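You operate a simulated robot arm through the tools that you are given. There is no shell and no other tool.

You are at the controls of a simulated two-armed robot. One attempt, no reset.

Task
Set the knob to 40 C, stir, and heat or cool to it.
Fine: at the oil unit, the knob marked in degrees; till the screen above it shows that heat; heater, cooler and stirrer all off at the end.

The check looks at the end state, three seconds after you hand in, the way a careful person would. Anything else that was tipped, shoved, dropped, spilled or broken makes it a failure.

Robot
Two 7-joint arms with fingered hands on one trunk that stands fixed in place. Base frame: the origin is at the foot of the trunk, x ahead of it, y to its left, z up; the work surface is at about z = 0.86. Lengths are in m, angles in rad, forces in N, time in s.
The left shoulder is at [0.021, 0.269, 1.141], the right one opposite. Payload 5 kg a hand.
The TCP of each hand is the grasp point between the finger pads, 0.042 m short of the fingertips. In the tool frame z runs along the fingers and y along their closing line. Largest opening 0.208 m; the body of the gripper starts 0.119 m behind the TCP. The gripper is a hand of 4 fingers: y runs from the thumb to the fingers, the wrist lies at [0, 0, -0.317] in the tool frame, and closing takes about 1.5 s.
Orientation is that of the tool frame in the base frame, as [roll, pitch, yaw] about the fixed x, y, z axes, in that order (R = Rz(yaw) Ry(pitch) Rx(roll)). With the fingers straight down and closing along the base's y, the tool's x points along the base's -x, its y along +y and its z along -z.

Tools
- The arms move only by the tool move_arm. It takes "left_moves", "right_moves" or both (then of equal length, played together; a hand with none holds still); each is a list of rows, each a list of 6 numbers: the turn, a rotation vector about the base's x, y, z in rad, then the shift along the base's x, y, z in m. In form: [[ax, ay, az, x, y, z], ...]. A call has 1 to 20 rows; each row shifts and turns the commanded pose from where the row before left it. "left_claw" and "right_claw" are, for a hand that has rows, the closure, from 0 (fully open) to 1 (shut), set as the call begins (left out, the last holds). A row lasts 0.2 s, in which the tool goes at most 0.05 m and 0.15 rad; a call with a longer step from one row to the next is refused whole, and so is a gripper value outside its range. A pose out of reach is approached as far as the arm can. The call stops where the force on the tool passes 40 N (or 10 N more than at its start, if that is more) or the arm is blocked; 0.2 s more then pass. Each finger travels about 0.153 m/s and halts on what it meets, pressing with about 32 N; the grip force reading is that of the motor and also rises with nothing between the fingers. The clock runs only during rows and for 0.2 s after the last one: add rows that do not move to give the fingers time. The reply holds the time, the measured pose of the TCP, the force on the tool along the base axes, the opening and the grip force, in the units named above and with some noise, with the torque about the TCP (base axes, N m) and any sound that the robot's microphone picked up.
- Cameras (640 x 400 px; columns grow to the right, rows downward): "scene" is now at [0.1625, 0.0029, 1.4479]; the picture's right is [0.03, -1.00, 0.00], its down [-0.14, -0.00, -0.99] and it looks along [0.99, 0.03, -0.14] (base axes); focal length 214 px, centre (320, 200). "left" rides on the left gripper at [-0.093, 0.001, -0.146] in its tool frame; the picture's right is [-0.02, -1.00, 0.00], its down [0.84, -0.01, -0.54] and it looks along [0.54, -0.01, 0.84] (tool axes); focal length 280 px, centre (320, 200). "right" rides on the right gripper at [0.093, 0.001, -0.146] in its tool frame; the picture's right is [-0.02, 1.00, 0.00], its down [-0.84, -0.01, -0.54] and it looks along [-0.54, -0.01, 0.84] (tool axes); focal length 280 px, centre (320, 200). There is no depth. A picture from a camera that has moved, and an enlarged one, comes with that camera's place and axes in the base frame and with its lens.
- grab_frame(camera): a new picture of that camera. It takes no simulated time.
- move_column(by): slides the trunk up (or, below 0, down) by that many m; the arms and the scene camera ride with it, the base frame stays. It gives what a move gives, with no picture.
- curl_fingers(finger1, finger2, finger3, thumb_bend, hand): sets how far each is bent, from 0 (flat) to 1 (curled in); at 0.3 the hand is open as for a grip, at 0.7 the pads meet at the TCP. One left out holds its place. A second passes; each finger stops where it meets its share of the squeeze, and holds until it gets a number again. A gripper value or a shape takes the hand back. It gives what a move gives, with no picture; readings hold the bend of each and the force on the fingers (four entries, about 0 where the hand has none), thumb and palm.
- set_grasp(shape, hand): the hand has 4 fingers and takes this shape, open, in about a second: jaw (thumb against the fingers, like two jaws); tri (thumb and two fingers); tip (a fingertip pinch); poke (one finger out to press); point (the index stretched); flat (the hand flat); cup (the hand cupped); fist (a fist). The gripper value then closes the fingers along that shape, each until it touches; the sizes above hold for jaw. It gives what a move gives, with no picture.
- turn_head(pan, tilt): turns the head with the scene camera to pan (to the left, within 1.396 rad either way) and tilt (down, from -0.506 to 1.204), counted from straight ahead of the robot. It gives what a move gives.
- zoom(camera, box): a new picture of the part [left, top, right, bottom] of that camera's present view, enlarged. It takes no simulated time.
- hand_in(): hands the job in; it is judged then, once.

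Nothing tells you positions but the pictures and the camera data. Unless the task says otherwise, let go and move clear before handing in.

The tools are called after "Request:" by a JSON object that holds its "op" and its "data". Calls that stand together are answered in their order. move_arm: Moves the arms, as the interface text tells. Its arguments: {"type":"object","properties":{"left_moves":{"type":"array","items":{"type":"array","items":{"type":"number"}}},"left_claw":{"type":"number"},"right_moves":{"type":"array","items":{"type":"array","items":{"type":"number"}}},"right_claw":{"type":"number"}},"required":[]} The other tools are called the same way: move_column (by) slides the trunk up or down; set_grasp (shape, hand) gives the hand a shape; curl_fingers (finger1, finger2, finger3, thumb_bend, hand) moves the fingers one by one; turn_head (pan, tilt) turns the head that bears the scene camera; grab_frame (camera) takes a picture; zoom (camera, box) takes an enlarged picture of a part of a camera's view; hand_in () hands the job in.

At the start:

```text
time: 0.0
left_eef_pos: [0.4588, 0.0905, 1.5258]
left_tcp_rot: [-3.141, 0.002, 2.98]
left_force: [0.2, -0.6, 0.2]
left_moment: [-0.04, -0.02, 0.0]
left_opening: 0.2078
left_grip_force: 0.0
left_shape: jaw
left_bend: [0.3, 0.3, 0.3, 0.3]
left_finger forces: [0.1, 0.0, 0.0, 0.1, 0.0, 0.0]
right_eef_pos: [0.5753, -0.3527, 1.5248]
right_tcp_rot: [3.141, 0.002, 2.981]
right_force: [0.1, -0.6, -0.1]
right_moment: [0.03, -0.03, 0.0]
right_opening: 0.2076
right_grip_force: 0.0
right_shape: jaw
right_bend: [0.3, 0.3, 0.3, 0.3]
right_finger forces: [0.0, 0.1, 0.0, 0.0, 0.0, 0.1]
trunk travel left (down, up): [-0.519, 0.102]
head pan, tilt: [0.028, 0.143]
```

scene: 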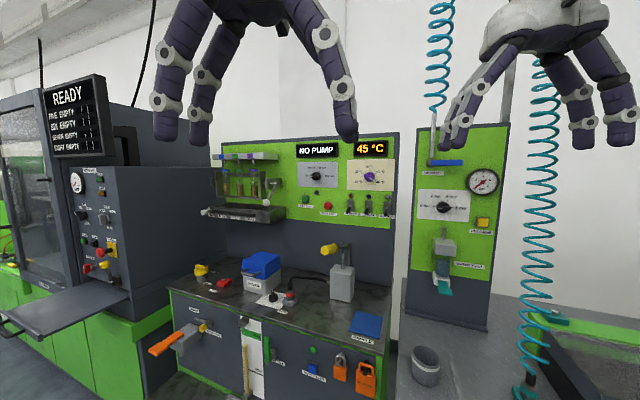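
right: 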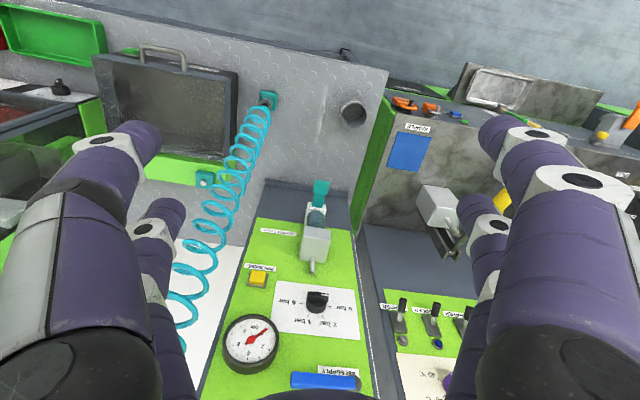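
left: 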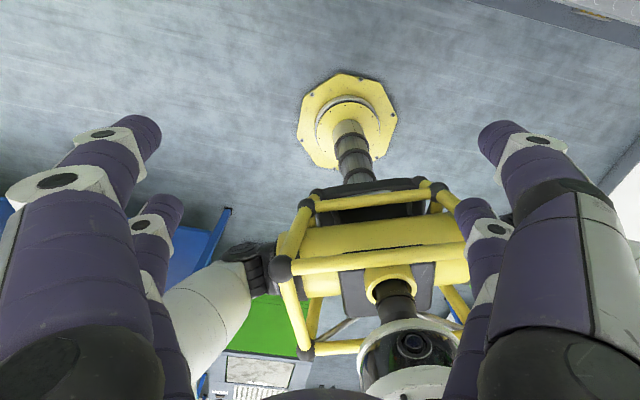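

I see a workshop panel with a display "NO PUMP" and "45 °C", a purple knob under it, and three toggle switches below. I'll zoom in to read the labels.

Request:
{"op": "zoom", "data": {"camera": "scene", "box": [280, 130, 410, 230]}}

Request:
{"op": "zoom", "data": {"camera": "scene", "box": [200, 130, 330, 230]}}

Request:
{"op": "zoom", "data": {"camera": "scene", "box": [340, 150, 400, 220]}}

Request:
{"op": "zoom", "data": {"camera": "scene", "box": [160, 240, 400, 400]}}

```text
4.00 times, centred on (345, 180) of scene
camera zoom: at [0.1625, 0.0029, 1.4479], right [0.03, -1.0, 0.0], down [-0.14, 0.0, -0.99], along [0.99, 0.03, -0.14], focal length 858 px, centre (220, 280)
```

zoom: 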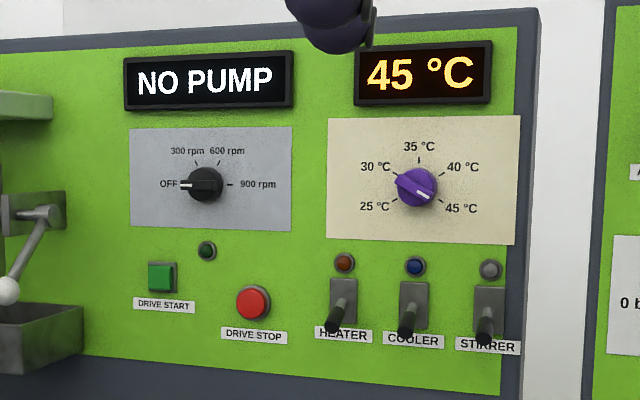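

```text
4.00 times, centred on (265, 180) of scene
camera zoom: at [0.1625, 0.0029, 1.4479], right [0.03, -1.0, 0.0], down [-0.14, 0.0, -0.99], along [0.99, 0.03, -0.14], focal length 858 px, centre (540, 280)
```

zoom: 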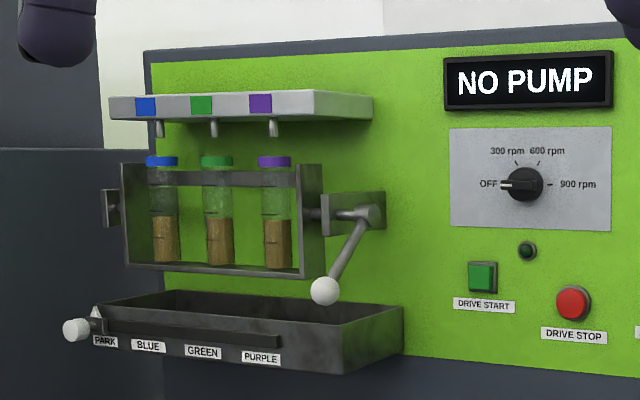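

```text
5.71 times, centred on (370, 185) of scene
camera zoom: at [0.1625, 0.0029, 1.4479], right [0.03, -1.0, 0.0], down [-0.14, 0.0, -0.99], along [0.99, 0.03, -0.14], focal length 1226 px, centre (34, 286)
```

zoom: 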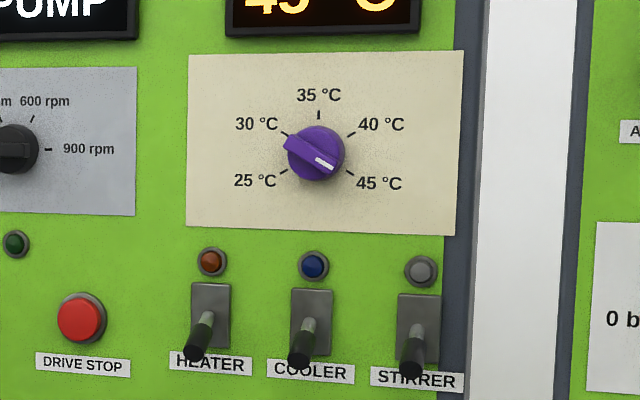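

```text
2.50 times, centred on (280, 320) of scene
camera zoom: at [0.1625, 0.0029, 1.4479], right [0.03, -1.0, 0.0], down [-0.14, 0.0, -0.99], along [0.99, 0.03, -0.14], focal length 536 px, centre (420, -100)
```

zoom: 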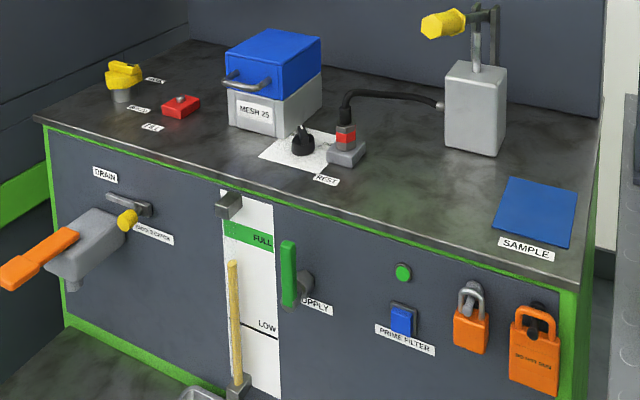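

The panel on the right has a purple knob pointing at 45 °C, with the heater, cooler and stirrer levers all down, and it stands about 1.1 m ahead. I'll raise the trunk for reach, which also gives me a second viewpoint for measuring depth.

Request:
{"op": "zoom", "data": {"camera": "scene", "box": [320, 130, 400, 180]}}

Request:
{"op": "zoom", "data": {"camera": "scene", "box": [320, 170, 400, 220]}}

Request:
{"op": "move_column", "data": {"by": 0.1}}

Request:
{"op": "grab_frame", "data": {"camera": "scene"}}

```text
8.00 times, centred on (360, 155) of scene
camera zoom: at [0.1625, 0.0029, 1.4479], right [0.03, -1.0, 0.0], down [-0.14, 0.0, -0.99], along [0.99, 0.03, -0.14], focal length 1716 px, centre (0, 560)
```

zoom: 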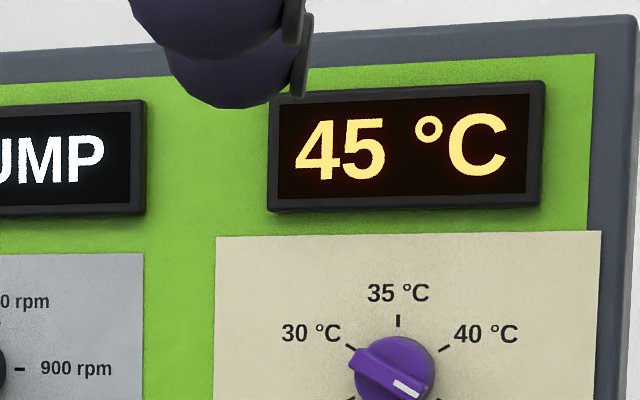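

```text
8.00 times, centred on (360, 195) of scene
camera zoom: at [0.1625, 0.0029, 1.4479], right [0.03, -1.0, 0.0], down [-0.14, 0.0, -0.99], along [0.99, 0.03, -0.14], focal length 1716 px, centre (0, 240)
```

zoom: 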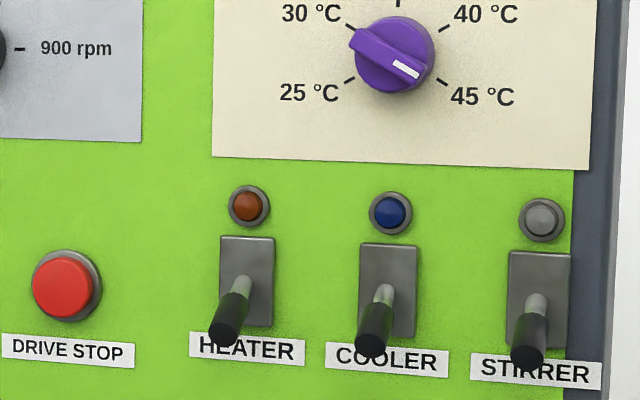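

```text
time: 1.3
left_eef_pos: [0.4578, 0.0905, 1.6235]
left_tcp_rot: [3.141, 0.001, 2.981]
left_force: [-0.4, -0.7, 0.0]
left_moment: [0.02, 0.03, -0.01]
left_opening: 0.208
left_grip_force: 0.0
left_shape: jaw
left_bend: [0.3, 0.3, 0.3, 0.3]
left_finger forces: [0.0, 0.0, 0.0, 0.1, 0.0, 0.0]
right_eef_pos: [0.5771, -0.3528, 1.6233]
right_tcp_rot: [3.14, -0.001, 2.982]
right_force: [0.4, 0.4, -0.7]
right_moment: [-0.05, 0.0, 0.0]
right_opening: 0.2079
right_grip_force: 0.0
right_shape: jaw
right_bend: [0.3, 0.3, 0.3, 0.3]
right_finger forces: [0.0, 0.0, 0.1, 0.0, 0.0, 0.0]
trunk travel left (down, up): [-0.619, 0.002]
head pan, tilt: [0.028, 0.143]
```

```text
taken
camera scene: at [0.161, 0.0028, 1.5479], right [0.03, -1.0, 0.0], down [-0.14, 0.0, -0.99], along [0.99, 0.03, -0.14], focal length 214 px, centre (320, 200)
```

scene: 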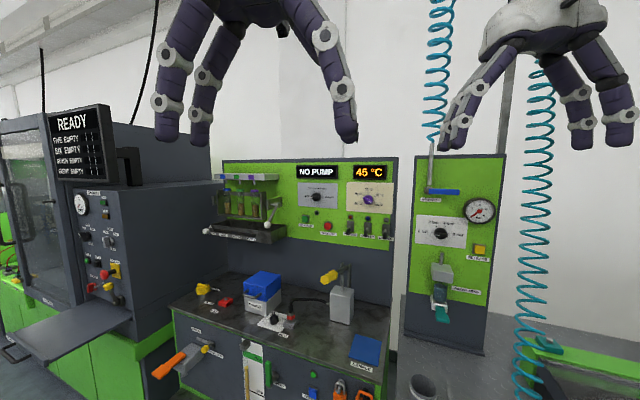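

Request:
{"op": "zoom", "data": {"camera": "scene", "box": [320, 150, 400, 200]}}

Request:
{"op": "zoom", "data": {"camera": "scene", "box": [320, 190, 400, 240]}}

Request:
{"op": "zoom", "data": {"camera": "scene", "box": [200, 150, 410, 280]}}

```text
8.00 times, centred on (360, 175) of scene
camera zoom: at [0.161, 0.0028, 1.5479], right [0.03, -1.0, 0.0], down [-0.14, 0.0, -0.99], along [0.99, 0.03, -0.14], focal length 1716 px, centre (0, 400)
```

zoom: 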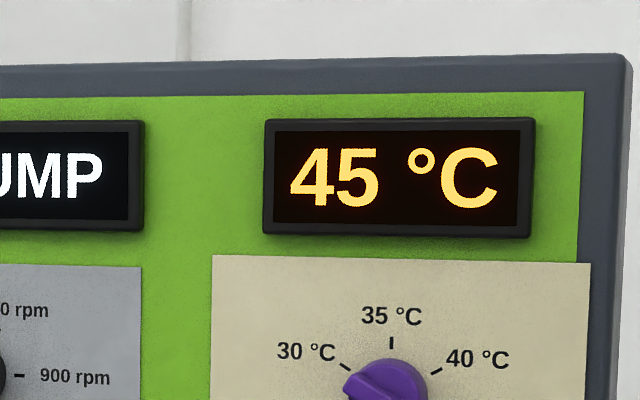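

```text
8.00 times, centred on (360, 215) of scene
camera zoom: at [0.161, 0.0028, 1.5479], right [0.03, -1.0, 0.0], down [-0.14, 0.0, -0.99], along [0.99, 0.03, -0.14], focal length 1716 px, centre (0, 80)
```

zoom: 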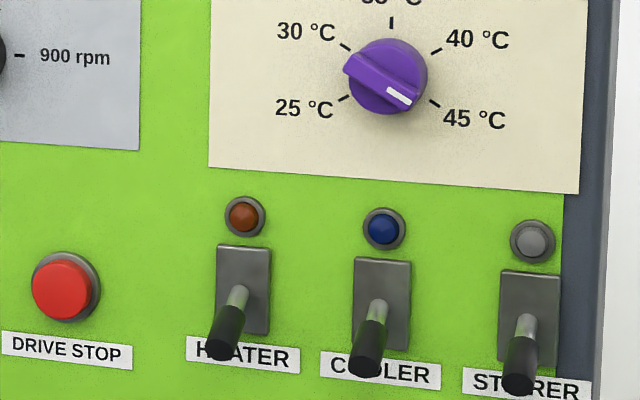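

```text
3.05 times, centred on (305, 215) of scene
camera zoom: at [0.161, 0.0028, 1.5479], right [0.03, -1.0, 0.0], down [-0.14, 0.0, -0.99], along [0.99, 0.03, -0.14], focal length 654 px, centre (366, 154)
```

zoom: 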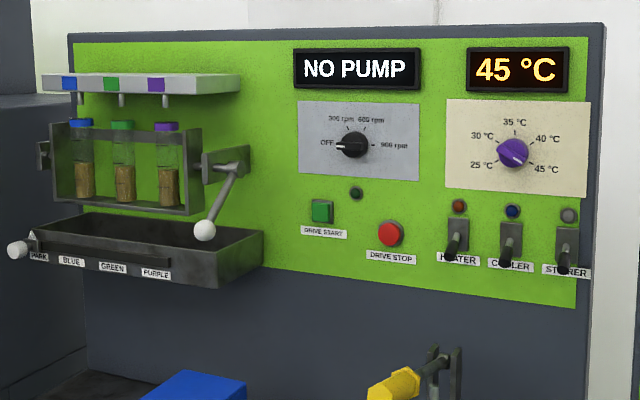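

The panel is vertical and turned about 19°, facing towards −x and slightly +y. The knob is near [1.11, -0.187, 1.414] and the lever bodies are at z≈1.284, 0.08 m apart. I'll pitch the left hand forward while carrying it ahead of the head.

Request:
{"op": "move_arm", "data": {"left_moves": [[-0.021, -0.1292, 0, 0.03, -0.0117, -0.01], [-0.021, -0.1292, 0, 0.03, -0.0117, -0.01], [-0.021, -0.1292, 0, 0.03, -0.0117, -0.01], [-0.021, -0.1292, 0, 0.03, -0.0117, -0.01], [-0.021, -0.1292, 0, 0.03, -0.0117, -0.01], [-0.021, -0.1292, 0, 0.03, -0.0117, -0.01], [-0.021, -0.1292, 0, 0.03, -0.0117, -0.01], [-0.021, -0.1292, 0, 0.03, -0.0117, -0.01], [-0.021, -0.1292, 0, 0.03, -0.0117, -0.01], [-0.021, -0.1292, 0, 0.03, -0.0117, -0.01], [-0.021, -0.1292, 0, 0.03, -0.0117, -0.01], [-0.021, -0.1292, 0, 0.03, -0.0117, -0.01]]}}

Request:
{"op": "grab_frame", "data": {"camera": "scene"}}

Request:
{"op": "grab_frame", "data": {"camera": "left"}}

```text
time: 3.9
left_eef_pos: [0.8205, -0.051, 1.5049]
left_tcp_rot: [-1.459, 1.569, -1.619]
left_force: [0.3, 0.3, 1.7]
left_moment: [-0.01, 0.17, -0.07]
left_opening: 0.2077
left_grip_force: 0.0
left_shape: jaw
left_bend: [0.3, 0.3, 0.3, 0.3]
left_finger forces: [0.0, 0.0, 0.1, 0.0, 0.1, 0.0]
right_eef_pos: [0.5782, -0.353, 1.6241]
right_tcp_rot: [3.139, -0.003, 2.98]
right_force: [1.8, -0.3, -1.1]
right_moment: [0.01, 0.26, -0.01]
right_opening: 0.2081
right_grip_force: 0.1
right_shape: jaw
right_bend: [0.3, 0.3, 0.3, 0.3]
right_finger forces: [0.0, 0.0, 0.0, 0.1, 0.0, 0.1]
trunk travel left (down, up): [-0.619, 0.002]
head pan, tilt: [0.028, 0.143]
```

```text
taken
camera scene: at [0.1625, 0.0025, 1.5477], right [0.03, -1.0, 0.0], down [-0.14, 0.0, -0.99], along [0.99, 0.03, -0.14], focal length 214 px, centre (320, 200)
```

scene: 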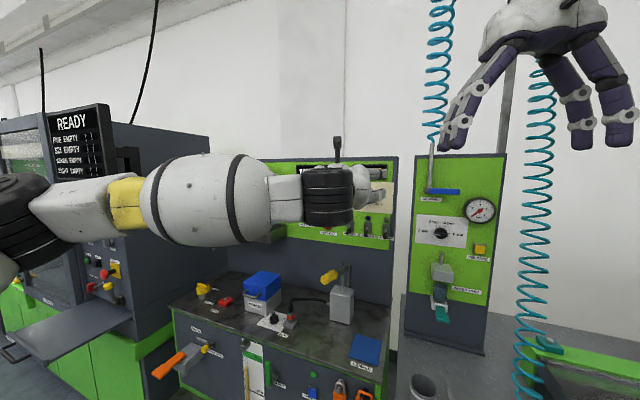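

```text
taken
camera left: at [0.6745, -0.0246, 1.5986], right [-0.16, -0.99, 0.02], down [-0.53, 0.07, -0.84], along [0.83, -0.14, -0.54], focal length 280 px, centre (320, 200)
```

left: 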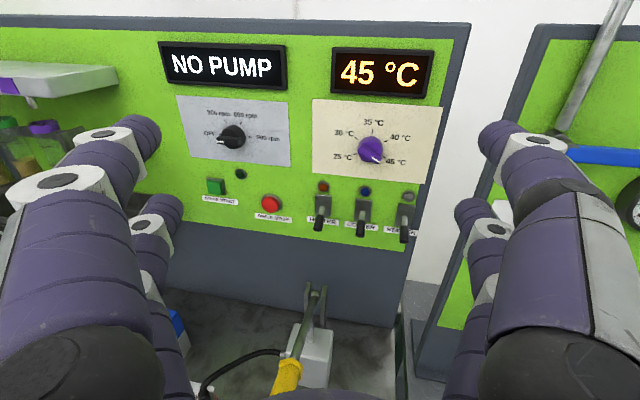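

The left hand camera now shows the knob, levers and display clearly. I'll yaw the hand square to the panel, place it in front of the knob, and try the tip shape to see which fingers do the pinching.

Request:
{"op": "move_arm", "data": {"left_moves": [[0, 0, -0.043, 0.0252, -0.0176, -0.0226], [0, 0, -0.043, 0.0252, -0.0176, -0.0226], [0, 0, -0.043, 0.0252, -0.0176, -0.0226], [0, 0, -0.043, 0.0252, -0.0176, -0.0226]]}}

Request:
{"op": "set_grasp", "data": {"hand": "left", "shape": "tip"}}

Request:
{"op": "grab_frame", "data": {"camera": "left"}}

Request:
{"op": "grab_frame", "data": {"camera": "scene"}}

```text
time: 4.9
left_eef_pos: [0.9174, -0.1202, 1.4148]
left_tcp_rot: [-2.648, 1.57, -2.98]
left_force: [-0.8, -0.5, 0.3]
left_moment: [-0.01, 0.05, 0.09]
left_opening: 0.2079
left_grip_force: 0.1
left_shape: jaw
left_bend: [0.3, 0.3, 0.3, 0.3]
left_finger forces: [0.0, 0.1, 0.0, 0.1, 0.1, 0.0]
right_eef_pos: [0.5745, -0.3513, 1.6264]
right_tcp_rot: [3.14, 0.001, 2.981]
right_force: [-0.5, -0.1, 0.0]
right_moment: [0.03, -0.09, -0.01]
right_opening: 0.2081
right_grip_force: 0.2
right_shape: jaw
right_bend: [0.3, 0.3, 0.3, 0.3]
right_finger forces: [0.0, 0.0, 0.1, 0.1, 0.0, 0.0]
trunk travel left (down, up): [-0.619, 0.002]
head pan, tilt: [0.028, 0.143]
```

```text
time: 5.8
left_eef_pos: [0.9189, -0.118, 1.4154]
left_tcp_rot: [-2.445, 1.568, -2.775]
left_force: [0.3, 0.2, -0.2]
left_moment: [-0.03, 0.0, 0.0]
left_opening: 0.208
left_grip_force: 0.1
left_shape: tip
left_bend: [0.3, 0.3, 0.3, 0.3]
left_finger forces: [0.0, 0.1, 0.1, 0.0, 0.1, 0.1]
right_eef_pos: [0.5762, -0.3528, 1.624]
right_tcp_rot: [3.141, 0.001, 2.98]
right_force: [0.6, -0.2, -0.4]
right_moment: [0.02, -0.03, 0.01]
right_opening: 0.2078
right_grip_force: 0.0
right_shape: jaw
right_bend: [0.3, 0.3, 0.3, 0.3]
right_finger forces: [0.0, 0.1, 0.0, 0.0, 0.0, 0.0]
trunk travel left (down, up): [-0.619, 0.002]
head pan, tilt: [0.028, 0.143]
```

```text
taken
camera left: at [0.78, -0.0694, 1.5082], right [-0.33, -0.95, 0.02], down [-0.51, 0.16, -0.84], along [0.79, -0.28, -0.54], focal length 280 px, centre (320, 200)
```

left: 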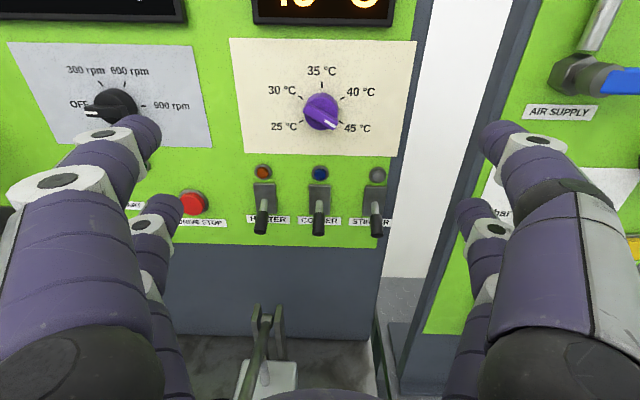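

```text
taken
camera scene: at [0.1606, 0.0029, 1.5481], right [0.03, -1.0, 0.0], down [-0.14, 0.0, -0.99], along [0.99, 0.03, -0.14], focal length 214 px, centre (320, 200)
```

scene: 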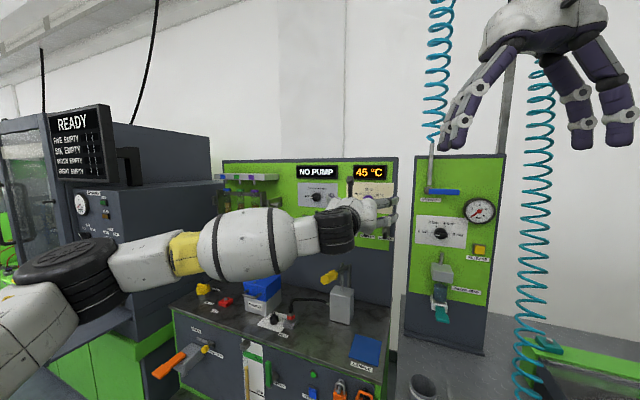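

The knob is centred in the left camera with two digits visible on each side. I'll partly close the tip shape to see which digits meet.

Request:
{"op": "move_arm", "data": {"left_moves": [[0, 0, 0, 0, 0, 0], [0, 0, 0, 0, 0, 0], [0, 0, 0, 0, 0, 0], [0, 0, 0, 0, 0, 0], [0, 0, 0, 0, 0, 0]], "left_claw": 0.6}}

Request:
{"op": "grab_frame", "data": {"camera": "left"}}

Request:
{"op": "zoom", "data": {"camera": "scene", "box": [300, 150, 420, 225]}}

```text
time: 7.0
left_eef_pos: [0.9199, -0.1201, 1.4141]
left_tcp_rot: [-2.412, 1.57, -2.746]
left_force: [-0.6, 0.1, 0.1]
left_moment: [-0.03, 0.0, 0.02]
left_opening: 0.0838
left_grip_force: 0.0
left_shape: tip
left_bend: [0.73, 0.73, 0.73, 0.7]
left_finger forces: [0.0, 0.0, 0.0, 0.0, 0.0, 0.0]
right_eef_pos: [0.5753, -0.3529, 1.6245]
right_tcp_rot: [3.139, 0.001, 2.981]
right_force: [0.7, 0.0, 0.0]
right_moment: [0.03, 0.03, -0.01]
right_opening: 0.2082
right_grip_force: 0.2
right_shape: jaw
right_bend: [0.3, 0.3, 0.3, 0.3]
right_finger forces: [0.1, 0.0, 0.0, 0.0, 0.0, 0.0]
trunk travel left (down, up): [-0.619, 0.002]
head pan, tilt: [0.028, 0.143]
```

```text
taken
camera left: at [0.7804, -0.0696, 1.5081], right [-0.33, -0.94, 0.02], down [-0.51, 0.16, -0.84], along [0.79, -0.28, -0.54], focal length 280 px, centre (320, 200)
```

left: 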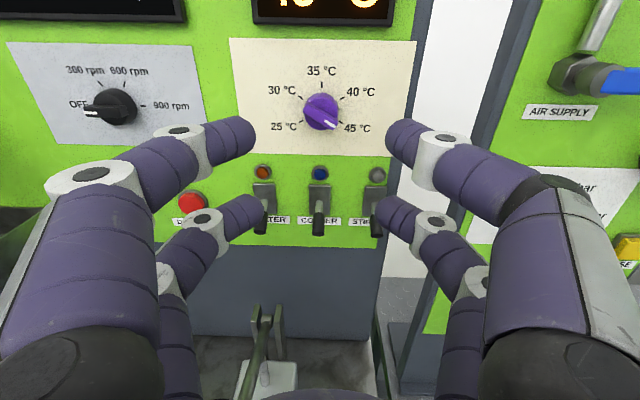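

```text
5.33 times, centred on (360, 188) of scene
camera zoom: at [0.1609, 0.0028, 1.5481], right [0.03, -1.0, 0.0], down [-0.14, 0.0, -0.99], along [0.99, 0.03, -0.14], focal length 1144 px, centre (107, 267)
```

zoom: 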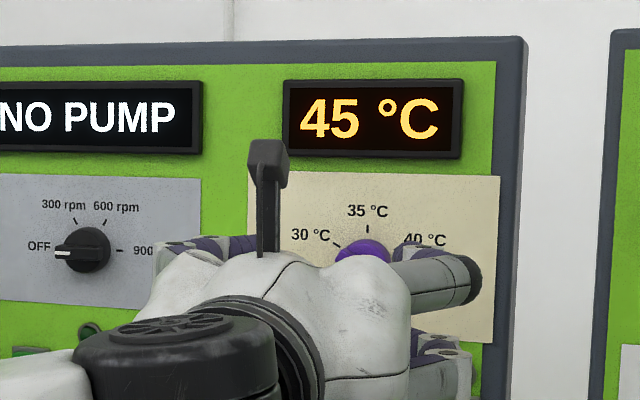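

The tip shape closes as two opposing pairs that straddle the TCP. I'll look at the poke and jaw shapes before choosing how to turn the knob.

Request:
{"op": "set_grasp", "data": {"hand": "left", "shape": "poke"}}

Request:
{"op": "grab_frame", "data": {"camera": "left"}}

Request:
{"op": "set_grasp", "data": {"hand": "left", "shape": "point"}}

Request:
{"op": "grab_frame", "data": {"camera": "left"}}

Request:
{"op": "set_grasp", "data": {"hand": "left", "shape": "tri"}}

Request:
{"op": "grab_frame", "data": {"camera": "left"}}

```text
time: 7.9
left_eef_pos: [0.9192, -0.1191, 1.4146]
left_tcp_rot: [-2.332, 1.57, -2.665]
left_force: [0.3, 0.2, -0.1]
left_moment: [-0.01, 0.03, 0.01]
left_opening: 0.0
left_grip_force: 0.1
left_shape: poke
left_bend: [1.0, 1.0, 1.0, 0.33]
left_finger forces: [0.1, 0.1, 0.0, 0.0, 0.0, 0.0]
right_eef_pos: [0.5735, -0.3536, 1.6248]
right_tcp_rot: [3.139, 0.002, 2.982]
right_force: [-0.7, -0.2, 0.3]
right_moment: [0.04, 0.04, 0.02]
right_opening: 0.208
right_grip_force: 0.1
right_shape: jaw
right_bend: [0.3, 0.3, 0.3, 0.3]
right_finger forces: [0.1, 0.0, 0.0, 0.0, 0.0, 0.0]
trunk travel left (down, up): [-0.619, 0.002]
head pan, tilt: [0.028, 0.143]
```

```text
taken
camera left: at [0.7802, -0.0695, 1.5082], right [-0.33, -0.94, 0.02], down [-0.51, 0.16, -0.84], along [0.79, -0.28, -0.54], focal length 280 px, centre (320, 200)
```

left: 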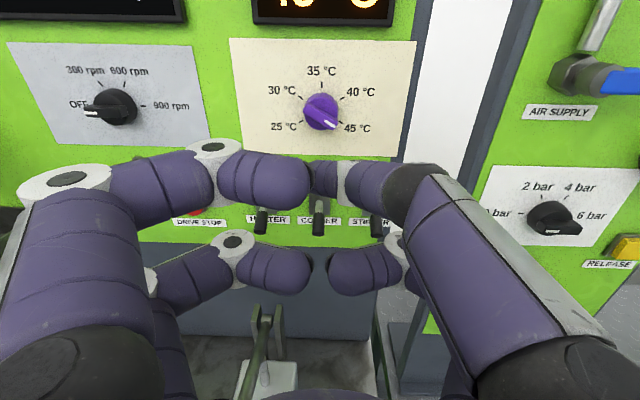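

```text
time: 8.8
left_eef_pos: [0.9193, -0.121, 1.4154]
left_tcp_rot: [-2.337, 1.568, -2.671]
left_force: [0.3, 0.0, -0.2]
left_moment: [0.02, 0.02, -0.05]
left_opening: 0.2018
left_grip_force: 0.1
left_shape: point
left_bend: [0.7, 1.0, 1.0, 0.32]
left_finger forces: [0.1, 0.0, 0.0, 0.0, 0.1, 0.1]
right_eef_pos: [0.5758, -0.3521, 1.6255]
right_tcp_rot: [3.141, 0.0, 2.982]
right_force: [-0.9, -0.1, -0.4]
right_moment: [0.02, -0.03, -0.02]
right_opening: 0.2083
right_grip_force: 0.0
right_shape: jaw
right_bend: [0.3, 0.3, 0.3, 0.3]
right_finger forces: [0.1, 0.0, 0.1, 0.0, 0.1, 0.1]
trunk travel left (down, up): [-0.619, 0.002]
head pan, tilt: [0.028, 0.143]
```

```text
taken
camera left: at [0.7802, -0.0695, 1.5082], right [-0.33, -0.95, 0.02], down [-0.51, 0.16, -0.84], along [0.79, -0.28, -0.54], focal length 280 px, centre (320, 200)
```

left: 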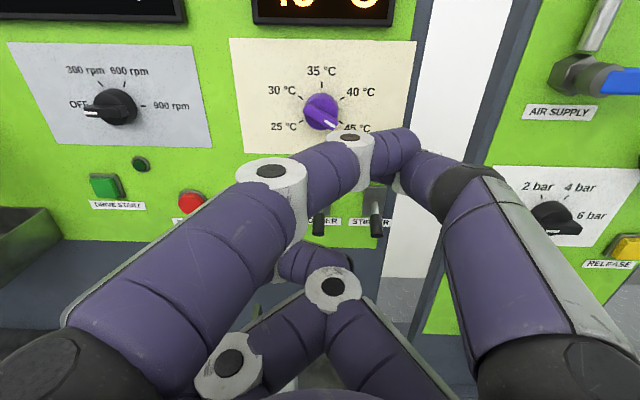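

```text
time: 9.7
left_eef_pos: [0.9196, -0.1196, 1.4146]
left_tcp_rot: [-2.328, 1.57, -2.661]
left_force: [-0.1, -0.4, 0.0]
left_moment: [0.04, -0.01, -0.03]
left_opening: 0.2078
left_grip_force: 0.1
left_shape: tri
left_bend: [0.3, 0.3, 0.3, 0.3]
left_finger forces: [0.1, 0.0, 0.0, 0.0, 0.0, 0.1]
right_eef_pos: [0.5758, -0.3538, 1.6251]
right_tcp_rot: [3.14, 0.003, 2.98]
right_force: [0.0, 0.4, 0.0]
right_moment: [-0.02, 0.04, -0.02]
right_opening: 0.2078
right_grip_force: 0.1
right_shape: jaw
right_bend: [0.3, 0.3, 0.3, 0.3]
right_finger forces: [0.1, 0.0, 0.0, 0.0, 0.0, 0.0]
trunk travel left (down, up): [-0.619, 0.002]
head pan, tilt: [0.028, 0.143]
```

```text
taken
camera left: at [0.7802, -0.0695, 1.5082], right [-0.33, -0.94, 0.02], down [-0.51, 0.16, -0.84], along [0.79, -0.28, -0.54], focal length 280 px, centre (320, 200)
```

left: 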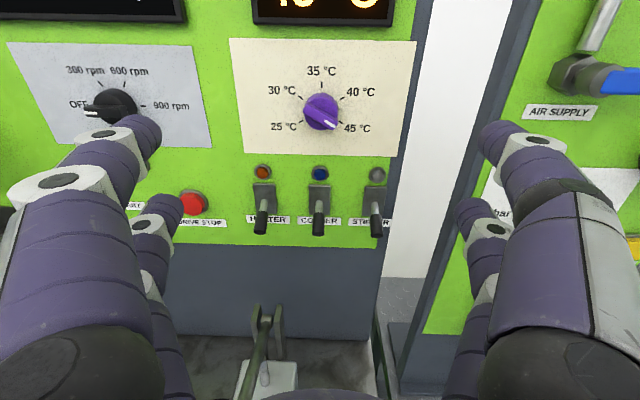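

Poke curls the fingertips back, so it may not make the best prod. I'll check how the jaw and flat shapes look when shut, since a shut jaw could serve as a thin prod.

Request:
{"op": "set_grasp", "data": {"hand": "left", "shape": "jaw"}}

Request:
{"op": "move_arm", "data": {"left_moves": [[0, 0, 0, 0, 0, 0], [0, 0, 0, 0, 0, 0], [0, 0, 0, 0, 0, 0], [0, 0, 0, 0, 0, 0], [0, 0, 0, 0, 0, 0], [0, 0, 0, 0, 0, 0], [0, 0, 0, 0, 0, 0]], "left_claw": 1.0}}

Request:
{"op": "grab_frame", "data": {"camera": "left"}}

Request:
{"op": "move_arm", "data": {"left_moves": [[0, 0, 0, 0, 0, 0], [0, 0, 0, 0, 0, 0], [0, 0, 0, 0, 0, 0], [0, 0, 0, 0, 0, 0], [0, 0, 0, 0, 0, 0]], "left_claw": 0.7}}

Request:
{"op": "grab_frame", "data": {"camera": "left"}}

```text
time: 10.6
left_eef_pos: [0.919, -0.1204, 1.4143]
left_tcp_rot: [-2.293, 1.57, -2.628]
left_force: [-1.4, -0.7, -1.5]
left_moment: [0.03, 0.0, 0.01]
left_opening: 0.208
left_grip_force: 0.1
left_shape: jaw
left_bend: [0.3, 0.3, 0.3, 0.3]
left_finger forces: [0.0, 0.0, 0.0, 0.1, 0.1, 0.0]
right_eef_pos: [0.5746, -0.3524, 1.6249]
right_tcp_rot: [3.14, 0.003, 2.98]
right_force: [1.5, 0.3, 0.2]
right_moment: [0.01, 0.01, 0.0]
right_opening: 0.2076
right_grip_force: 0.2
right_shape: jaw
right_bend: [0.3, 0.3, 0.3, 0.3]
right_finger forces: [0.1, 0.0, 0.0, 0.0, 0.0, 0.1]
trunk travel left (down, up): [-0.619, 0.002]
head pan, tilt: [0.028, 0.143]
```

```text
time: 12.2
left_eef_pos: [0.9192, -0.1195, 1.414]
left_tcp_rot: [-2.29, 1.569, -2.625]
left_force: [0.0, -0.1, 0.1]
left_moment: [-0.01, -0.05, 0.03]
left_opening: 0.0
left_grip_force: 32.0
left_shape: jaw
left_bend: [0.7, 0.7, 0.7, 0.7]
left_finger forces: [0.1, 0.1, 0.1, 0.0, 0.0, 0.0]
right_eef_pos: [0.5749, -0.3528, 1.624]
right_tcp_rot: [3.14, 0.002, 2.981]
right_force: [0.2, -0.8, -0.7]
right_moment: [0.0, -0.01, 0.0]
right_opening: 0.2079
right_grip_force: 0.0
right_shape: jaw
right_bend: [0.3, 0.3, 0.3, 0.3]
right_finger forces: [0.0, 0.0, 0.0, 0.0, 0.0, 0.0]
trunk travel left (down, up): [-0.619, 0.002]
head pan, tilt: [0.028, 0.143]
```

```text
taken
camera left: at [0.7802, -0.0695, 1.5082], right [-0.33, -0.94, 0.02], down [-0.51, 0.16, -0.84], along [0.79, -0.28, -0.54], focal length 280 px, centre (320, 200)
```

left: 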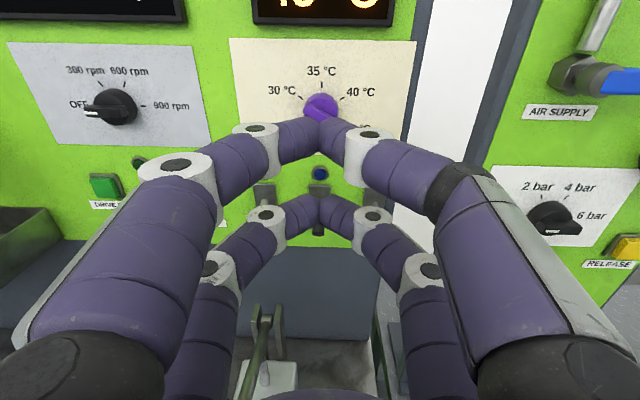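

```text
time: 13.4
left_eef_pos: [0.9193, -0.1199, 1.4144]
left_tcp_rot: [-2.305, 1.569, -2.641]
left_force: [-0.4, -0.1, -0.2]
left_moment: [0.01, 0.01, -0.01]
left_opening: 0.062
left_grip_force: 0.1
left_shape: jaw
left_bend: [0.74, 0.74, 0.74, 0.7]
left_finger forces: [0.0, 0.1, 0.1, 0.0, 0.1, 0.0]
right_eef_pos: [0.5756, -0.3521, 1.6245]
right_tcp_rot: [3.141, 0.001, 2.983]
right_force: [-0.6, -0.1, -0.3]
right_moment: [0.05, 0.03, 0.0]
right_opening: 0.2081
right_grip_force: 0.0
right_shape: jaw
right_bend: [0.3, 0.3, 0.3, 0.3]
right_finger forces: [0.0, 0.1, 0.1, 0.0, 0.0, 0.0]
trunk travel left (down, up): [-0.619, 0.002]
head pan, tilt: [0.028, 0.143]
```

```text
taken
camera left: at [0.7802, -0.0695, 1.5082], right [-0.33, -0.94, 0.02], down [-0.51, 0.16, -0.84], along [0.79, -0.28, -0.54], focal length 280 px, centre (320, 200)
```

left: 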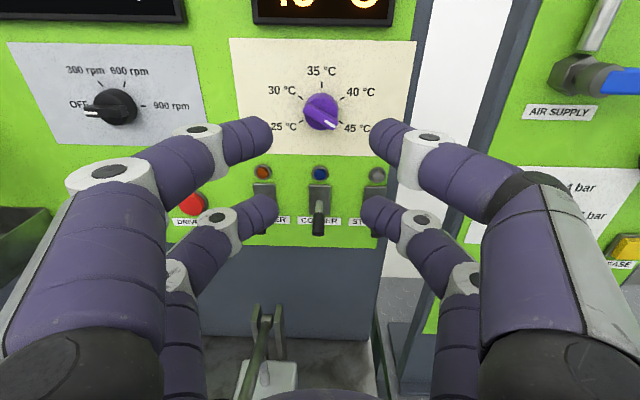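

Shut, the jaw forms a forward-pointing wedge of two finger pairs. I'll zoom on the knob from the hand camera to refine its position and the angle of its bar.

Request:
{"op": "zoom", "data": {"camera": "left", "box": [240, 50, 400, 150]}}

Request:
{"op": "zoom", "data": {"camera": "left", "box": [240, 150, 400, 250]}}

```text
4.00 times, centred on (320, 100) of left
camera zoom: at [0.7802, -0.0695, 1.5082], right [-0.33, -0.94, 0.02], down [-0.51, 0.16, -0.84], along [0.79, -0.28, -0.54], focal length 1122 px, centre (320, 600)
```

zoom: 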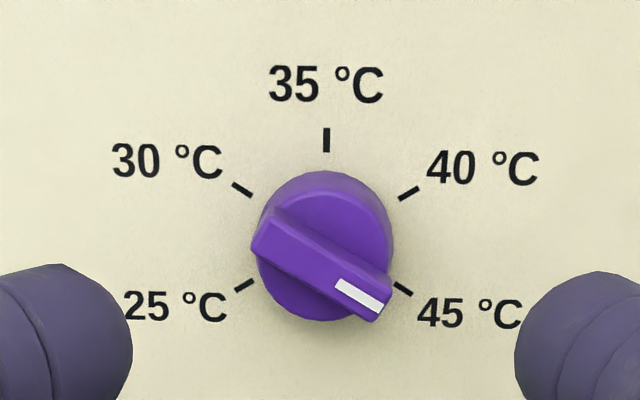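

```text
4.00 times, centred on (320, 200) of left
camera zoom: at [0.7802, -0.0695, 1.5082], right [-0.33, -0.94, 0.02], down [-0.51, 0.16, -0.84], along [0.79, -0.28, -0.54], focal length 1122 px, centre (320, 200)
```

zoom: 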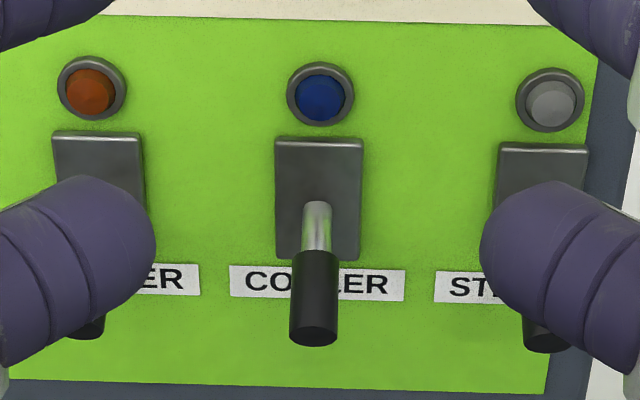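

The knob is a 41 mm disc with a raised bar, standing about 26 mm proud, and it lies almost on the hand's axis. I'll roll the hand 30° clockwise so the closing line runs along the bar, with the jaw partly open.

Request:
{"op": "move_arm", "data": {"left_moves": [[0.1237, -0.0429, 0, 0, 0, 0], [0.1237, -0.0429, 0, 0, 0, 0], [0.1237, -0.0429, 0, 0, 0, 0], [0.1237, -0.0429, 0, 0, 0, 0], [0, 0, 0, 0, 0, 0]], "left_claw": 0.6}}

Request:
{"op": "grab_frame", "data": {"camera": "left"}}

Request:
{"op": "grab_frame", "data": {"camera": "scene"}}

```text
time: 14.6
left_eef_pos: [0.9191, -0.1209, 1.4145]
left_tcp_rot: [1.57, 1.045, 1.237]
left_force: [0.0, 0.1, 0.0]
left_moment: [-0.02, -0.03, 0.02]
left_opening: 0.0826
left_grip_force: 0.1
left_shape: jaw
left_bend: [0.73, 0.73, 0.73, 0.7]
left_finger forces: [0.1, 0.0, 0.1, 0.1, 0.0, 0.0]
right_eef_pos: [0.5753, -0.352, 1.6246]
right_tcp_rot: [3.141, 0.0, 2.982]
right_force: [-0.1, 0.2, 0.2]
right_moment: [0.0, 0.07, -0.02]
right_opening: 0.2078
right_grip_force: 0.1
right_shape: jaw
right_bend: [0.3, 0.3, 0.3, 0.3]
right_finger forces: [0.0, 0.0, 0.0, 0.0, 0.0, 0.1]
trunk travel left (down, up): [-0.619, 0.002]
head pan, tilt: [0.028, 0.143]
```

```text
taken
camera left: at [0.7648, -0.1143, 1.4963], right [-0.29, -0.82, -0.49], down [-0.37, 0.56, -0.74], along [0.88, -0.03, -0.47], focal length 280 px, centre (320, 200)
```

left: 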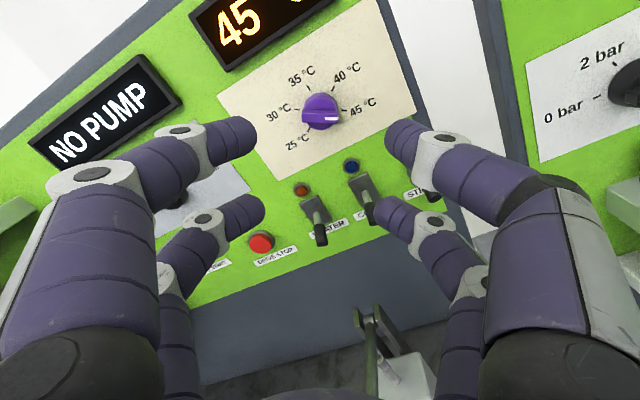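

```text
taken
camera scene: at [0.1609, 0.0029, 1.5481], right [0.03, -1.0, 0.0], down [-0.14, 0.0, -0.99], along [0.99, 0.03, -0.14], focal length 214 px, centre (320, 200)
```

scene: 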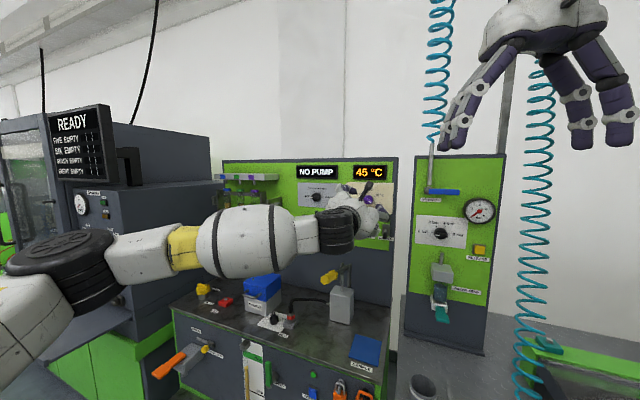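

The bar now lies level in the hand view, aligned with the closing line. I'll move in most of the way and check again.

Request:
{"op": "move_arm", "data": {"left_moves": [[0, 0, 0, 0.0258, -0.0093, 0], [0, 0, 0, 0.0258, -0.0093, 0], [0, 0, 0, 0.0258, -0.0093, 0], [0, 0, 0, 0.0258, -0.0093, 0]]}}

Request:
{"op": "grab_frame", "data": {"camera": "left"}}

```text
time: 15.6
left_eef_pos: [1.0224, -0.1575, 1.4143]
left_tcp_rot: [1.57, 1.048, 1.237]
left_force: [-0.3, 0.6, 0.2]
left_moment: [0.01, 0.0, 0.03]
left_opening: 0.0826
left_grip_force: 0.2
left_shape: jaw
left_bend: [0.73, 0.73, 0.73, 0.7]
left_finger forces: [0.1, 0.0, 0.0, 0.0, 0.0, 0.0]
right_eef_pos: [0.5754, -0.3534, 1.6248]
right_tcp_rot: [3.139, -0.002, 2.983]
right_force: [0.4, 0.0, -0.1]
right_moment: [0.09, 0.05, -0.03]
right_opening: 0.208
right_grip_force: 0.1
right_shape: jaw
right_bend: [0.3, 0.3, 0.3, 0.3]
right_finger forces: [0.1, 0.0, 0.0, 0.1, 0.1, 0.2]
trunk travel left (down, up): [-0.619, 0.002]
head pan, tilt: [0.028, 0.143]
```

```text
taken
camera left: at [0.8676, -0.1516, 1.4964], right [-0.29, -0.83, -0.49], down [-0.37, 0.56, -0.74], along [0.88, -0.03, -0.47], focal length 280 px, centre (320, 200)
```

left: 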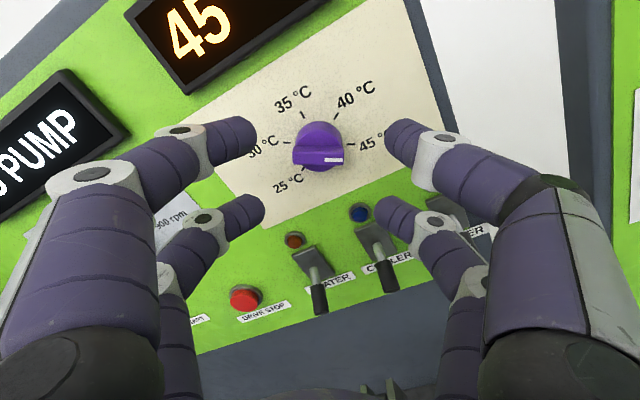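

The fingers straddle the knob evenly. I'll advance the last 38 mm in small steps.

Request:
{"op": "move_arm", "data": {"left_moves": [[0, 0, 0, 0.0118, -0.0041, 0], [0, 0, 0, 0.0118, -0.0041, 0], [0, 0, 0, 0.0118, -0.0041, 0]]}}

Request:
{"op": "grab_frame", "data": {"camera": "left"}}

Request:
{"op": "zoom", "data": {"camera": "scene", "box": [320, 160, 400, 210]}}

```text
time: 16.4
left_eef_pos: [1.0581, -0.1699, 1.4135]
left_tcp_rot: [1.574, 1.048, 1.238]
left_force: [-0.4, -0.3, -0.1]
left_moment: [-0.05, -0.03, 0.11]
left_opening: 0.0827
left_grip_force: 0.1
left_shape: jaw
left_bend: [0.73, 0.73, 0.73, 0.7]
left_finger forces: [0.0, 0.1, 0.1, 0.0, 0.0, 0.0]
right_eef_pos: [0.5768, -0.3536, 1.6233]
right_tcp_rot: [3.139, 0.0, 2.981]
right_force: [0.3, -0.4, -0.7]
right_moment: [0.05, 0.05, -0.01]
right_opening: 0.208
right_grip_force: 0.0
right_shape: jaw
right_bend: [0.3, 0.3, 0.3, 0.3]
right_finger forces: [0.0, 0.0, 0.0, 0.1, 0.0, 0.0]
trunk travel left (down, up): [-0.619, 0.002]
head pan, tilt: [0.028, 0.143]
```

```text
taken
camera left: at [0.9037, -0.1641, 1.4954], right [-0.29, -0.83, -0.49], down [-0.38, 0.56, -0.74], along [0.88, -0.03, -0.47], focal length 280 px, centre (320, 200)
```

left: 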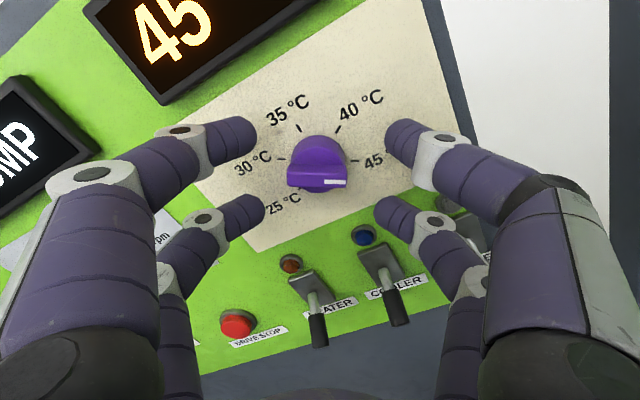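

```text
8.00 times, centred on (360, 185) of scene
camera zoom: at [0.1615, 0.0023, 1.548], right [0.03, -1.0, 0.0], down [-0.14, 0.0, -0.99], along [0.99, 0.03, -0.14], focal length 1716 px, centre (0, 320)
```

zoom: 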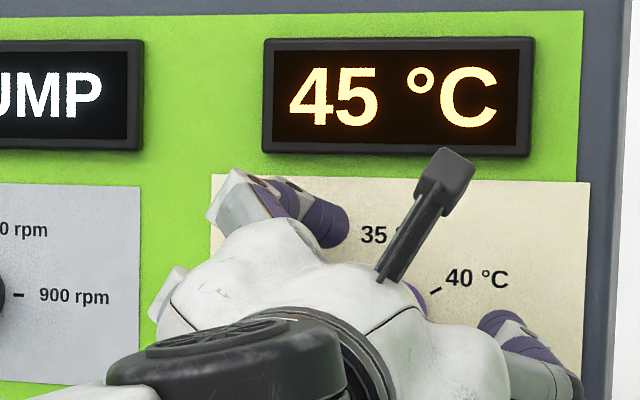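

The fingertips are about 12 mm off the plate and surround the knob. I'll go 4 mm deeper and close.

Request:
{"op": "move_arm", "data": {"left_moves": [[0, 0, 0, 0.0038, -0.0013, 0.0005]]}}

Request:
{"op": "move_arm", "data": {"left_moves": [[0, 0, 0, 0, 0, 0], [0, 0, 0, 0, 0, 0], [0, 0, 0, 0, 0, 0], [0, 0, 0, 0, 0, 0], [0, 0, 0, 0, 0, 0]], "left_claw": 1.0}}

Request:
{"op": "grab_frame", "data": {"camera": "left"}}

```text
time: 16.8
left_eef_pos: [1.0622, -0.172, 1.415]
left_tcp_rot: [1.571, 1.048, 1.237]
left_force: [-0.1, -0.2, 0.2]
left_moment: [-0.04, -0.02, 0.02]
left_opening: 0.0828
left_grip_force: 0.2
left_shape: jaw
left_bend: [0.73, 0.73, 0.73, 0.7]
left_finger forces: [0.0, 0.1, 0.0, 0.0, 0.1, 0.0]
right_eef_pos: [0.5756, -0.3536, 1.6256]
right_tcp_rot: [3.14, 0.002, 2.982]
right_force: [0.3, -0.1, 0.3]
right_moment: [0.1, 0.04, 0.02]
right_opening: 0.2077
right_grip_force: 0.0
right_shape: jaw
right_bend: [0.3, 0.3, 0.3, 0.3]
right_finger forces: [0.0, 0.0, 0.0, 0.0, 0.1, 0.1]
trunk travel left (down, up): [-0.619, 0.002]
head pan, tilt: [0.028, 0.143]
```

```text
time: 18.0
left_eef_pos: [1.062, -0.171, 1.4154]
left_tcp_rot: [1.569, 1.047, 1.237]
left_force: [0.3, 0.5, -0.4]
left_moment: [0.02, -0.01, 0.01]
left_opening: 0.0
left_grip_force: 32.5
left_shape: jaw
left_bend: [0.7, 0.7, 0.7, 0.7]
left_finger forces: [0.0, 0.0, 0.0, 0.0, 0.0, 0.0]
right_eef_pos: [0.5746, -0.3522, 1.625]
right_tcp_rot: [3.141, 0.001, 2.982]
right_force: [0.2, 0.5, 0.8]
right_moment: [-0.02, -0.01, -0.01]
right_opening: 0.2078
right_grip_force: 0.0
right_shape: jaw
right_bend: [0.3, 0.3, 0.3, 0.3]
right_finger forces: [0.0, 0.0, 0.0, 0.1, 0.0, 0.0]
trunk travel left (down, up): [-0.619, 0.002]
head pan, tilt: [0.028, 0.143]
```

```text
taken
camera left: at [0.9067, -0.1649, 1.4969], right [-0.29, -0.83, -0.49], down [-0.38, 0.56, -0.74], along [0.88, -0.03, -0.47], focal length 280 px, centre (320, 200)
```

left: 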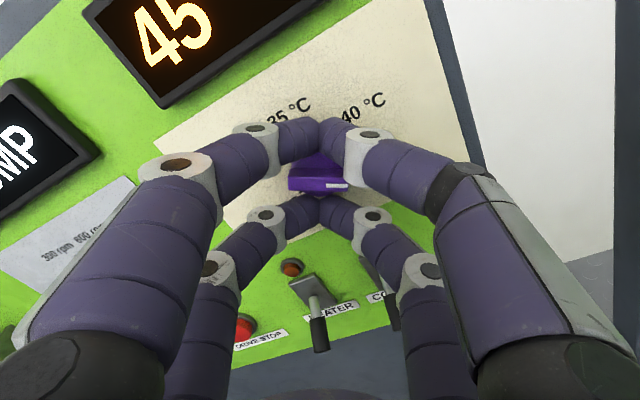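

The fingers closed to zero above and below the knob, so the two pairs sit about ±31 mm either side of the TCP and miss it. I'll open, back off, and shift the hand so the lower pair alone is centred on the knob.

Request:
{"op": "move_arm", "data": {"left_moves": [[0, 0, 0, 0, 0, 0], [0, 0, 0, 0, 0, 0], [0, 0, 0, 0, 0, 0], [0, 0, 0, 0, 0, 0]], "left_claw": 0.6}}

Request:
{"op": "move_arm", "data": {"left_moves": [[0, 0, 0, -0.0142, 0.0049, 0], [0, 0, 0, -0.0142, 0.0049, 0], [0, 0, 0, -0.0142, 0.0049, 0], [0, 0, 0, -0.0026, -0.0073, 0.0134], [0, 0, 0, -0.0025, -0.0073, 0.0134]]}}

Request:
{"op": "grab_frame", "data": {"camera": "left"}}

```text
time: 19.0
left_eef_pos: [1.0613, -0.1703, 1.4153]
left_tcp_rot: [1.569, 1.047, 1.237]
left_force: [0.0, 0.5, -0.6]
left_moment: [-0.02, 0.0, -0.01]
left_opening: 0.0827
left_grip_force: 0.1
left_shape: jaw
left_bend: [0.73, 0.73, 0.73, 0.7]
left_finger forces: [0.0, 0.1, 0.0, 0.0, 0.1, 0.0]
right_eef_pos: [0.5756, -0.3525, 1.6249]
right_tcp_rot: [3.14, 0.002, 2.98]
right_force: [-0.1, 0.4, 0.3]
right_moment: [-0.05, 0.02, 0.01]
right_opening: 0.208
right_grip_force: 0.0
right_shape: jaw
right_bend: [0.3, 0.3, 0.3, 0.3]
right_finger forces: [0.0, 0.0, 0.0, 0.0, 0.0, 0.0]
trunk travel left (down, up): [-0.619, 0.002]
head pan, tilt: [0.028, 0.143]
```

```text
time: 20.2
left_eef_pos: [1.0142, -0.1696, 1.4416]
left_tcp_rot: [1.57, 1.047, 1.24]
left_force: [0.1, 0.5, 0.0]
left_moment: [-0.02, 0.03, -0.06]
left_opening: 0.0826
left_grip_force: 0.0
left_shape: jaw
left_bend: [0.73, 0.73, 0.73, 0.7]
left_finger forces: [0.1, 0.0, 0.0, 0.1, 0.0, 0.1]
right_eef_pos: [0.5736, -0.3521, 1.6257]
right_tcp_rot: [3.141, 0.0, 2.981]
right_force: [-1.4, 0.1, -0.1]
right_moment: [-0.04, -0.05, 0.06]
right_opening: 0.2077
right_grip_force: 0.0
right_shape: jaw
right_bend: [0.3, 0.3, 0.3, 0.3]
right_finger forces: [0.0, 0.1, 0.0, 0.0, 0.0, 0.0]
trunk travel left (down, up): [-0.619, 0.002]
head pan, tilt: [0.028, 0.143]
```

```text
taken
camera left: at [0.8592, -0.1647, 1.5238], right [-0.28, -0.83, -0.49], down [-0.38, 0.56, -0.74], along [0.88, -0.03, -0.47], focal length 280 px, centre (320, 200)
```

left: 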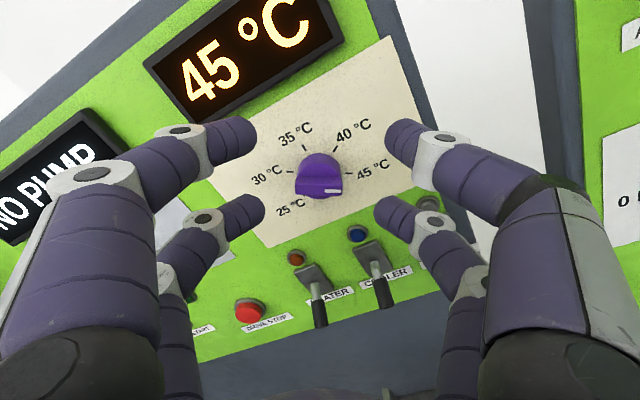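

The knob will line up with the lower finger pair as I move in. I'll approach 46 mm and check.

Request:
{"op": "move_arm", "data": {"left_moves": [[0, 0, 0, 0.0109, -0.0038, 0], [0, 0, 0, 0.0109, -0.0038, 0], [0, 0, 0, 0.0109, -0.0038, 0], [0, 0, 0, 0.0109, -0.0038, 0]]}}

Request:
{"op": "grab_frame", "data": {"camera": "left"}}

```text
time: 21.2
left_eef_pos: [1.058, -0.1865, 1.4416]
left_tcp_rot: [1.57, 1.048, 1.239]
left_force: [-0.2, -0.6, -1.1]
left_moment: [0.0, 0.0, -0.02]
left_opening: 0.0828
left_grip_force: 0.0
left_shape: jaw
left_bend: [0.73, 0.73, 0.73, 0.7]
left_finger forces: [0.5, 0.0, 0.1, 0.1, 0.0, 0.0]
right_eef_pos: [0.5752, -0.3526, 1.6248]
right_tcp_rot: [3.14, 0.002, 2.981]
right_force: [-0.9, 0.2, -0.3]
right_moment: [-0.01, 0.04, 0.0]
right_opening: 0.2079
right_grip_force: 0.0
right_shape: jaw
right_bend: [0.3, 0.3, 0.3, 0.3]
right_finger forces: [0.0, 0.1, 0.1, 0.0, 0.1, 0.0]
trunk travel left (down, up): [-0.619, 0.002]
head pan, tilt: [0.028, 0.143]
```

```text
taken
camera left: at [0.9032, -0.1807, 1.5236], right [-0.29, -0.83, -0.49], down [-0.37, 0.56, -0.74], along [0.88, -0.03, -0.47], focal length 280 px, centre (320, 200)
```

left: 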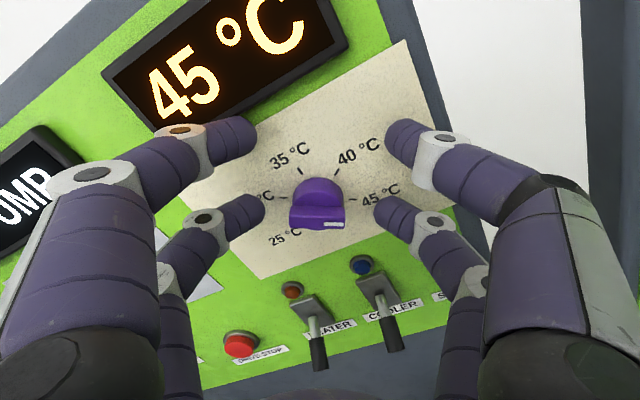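

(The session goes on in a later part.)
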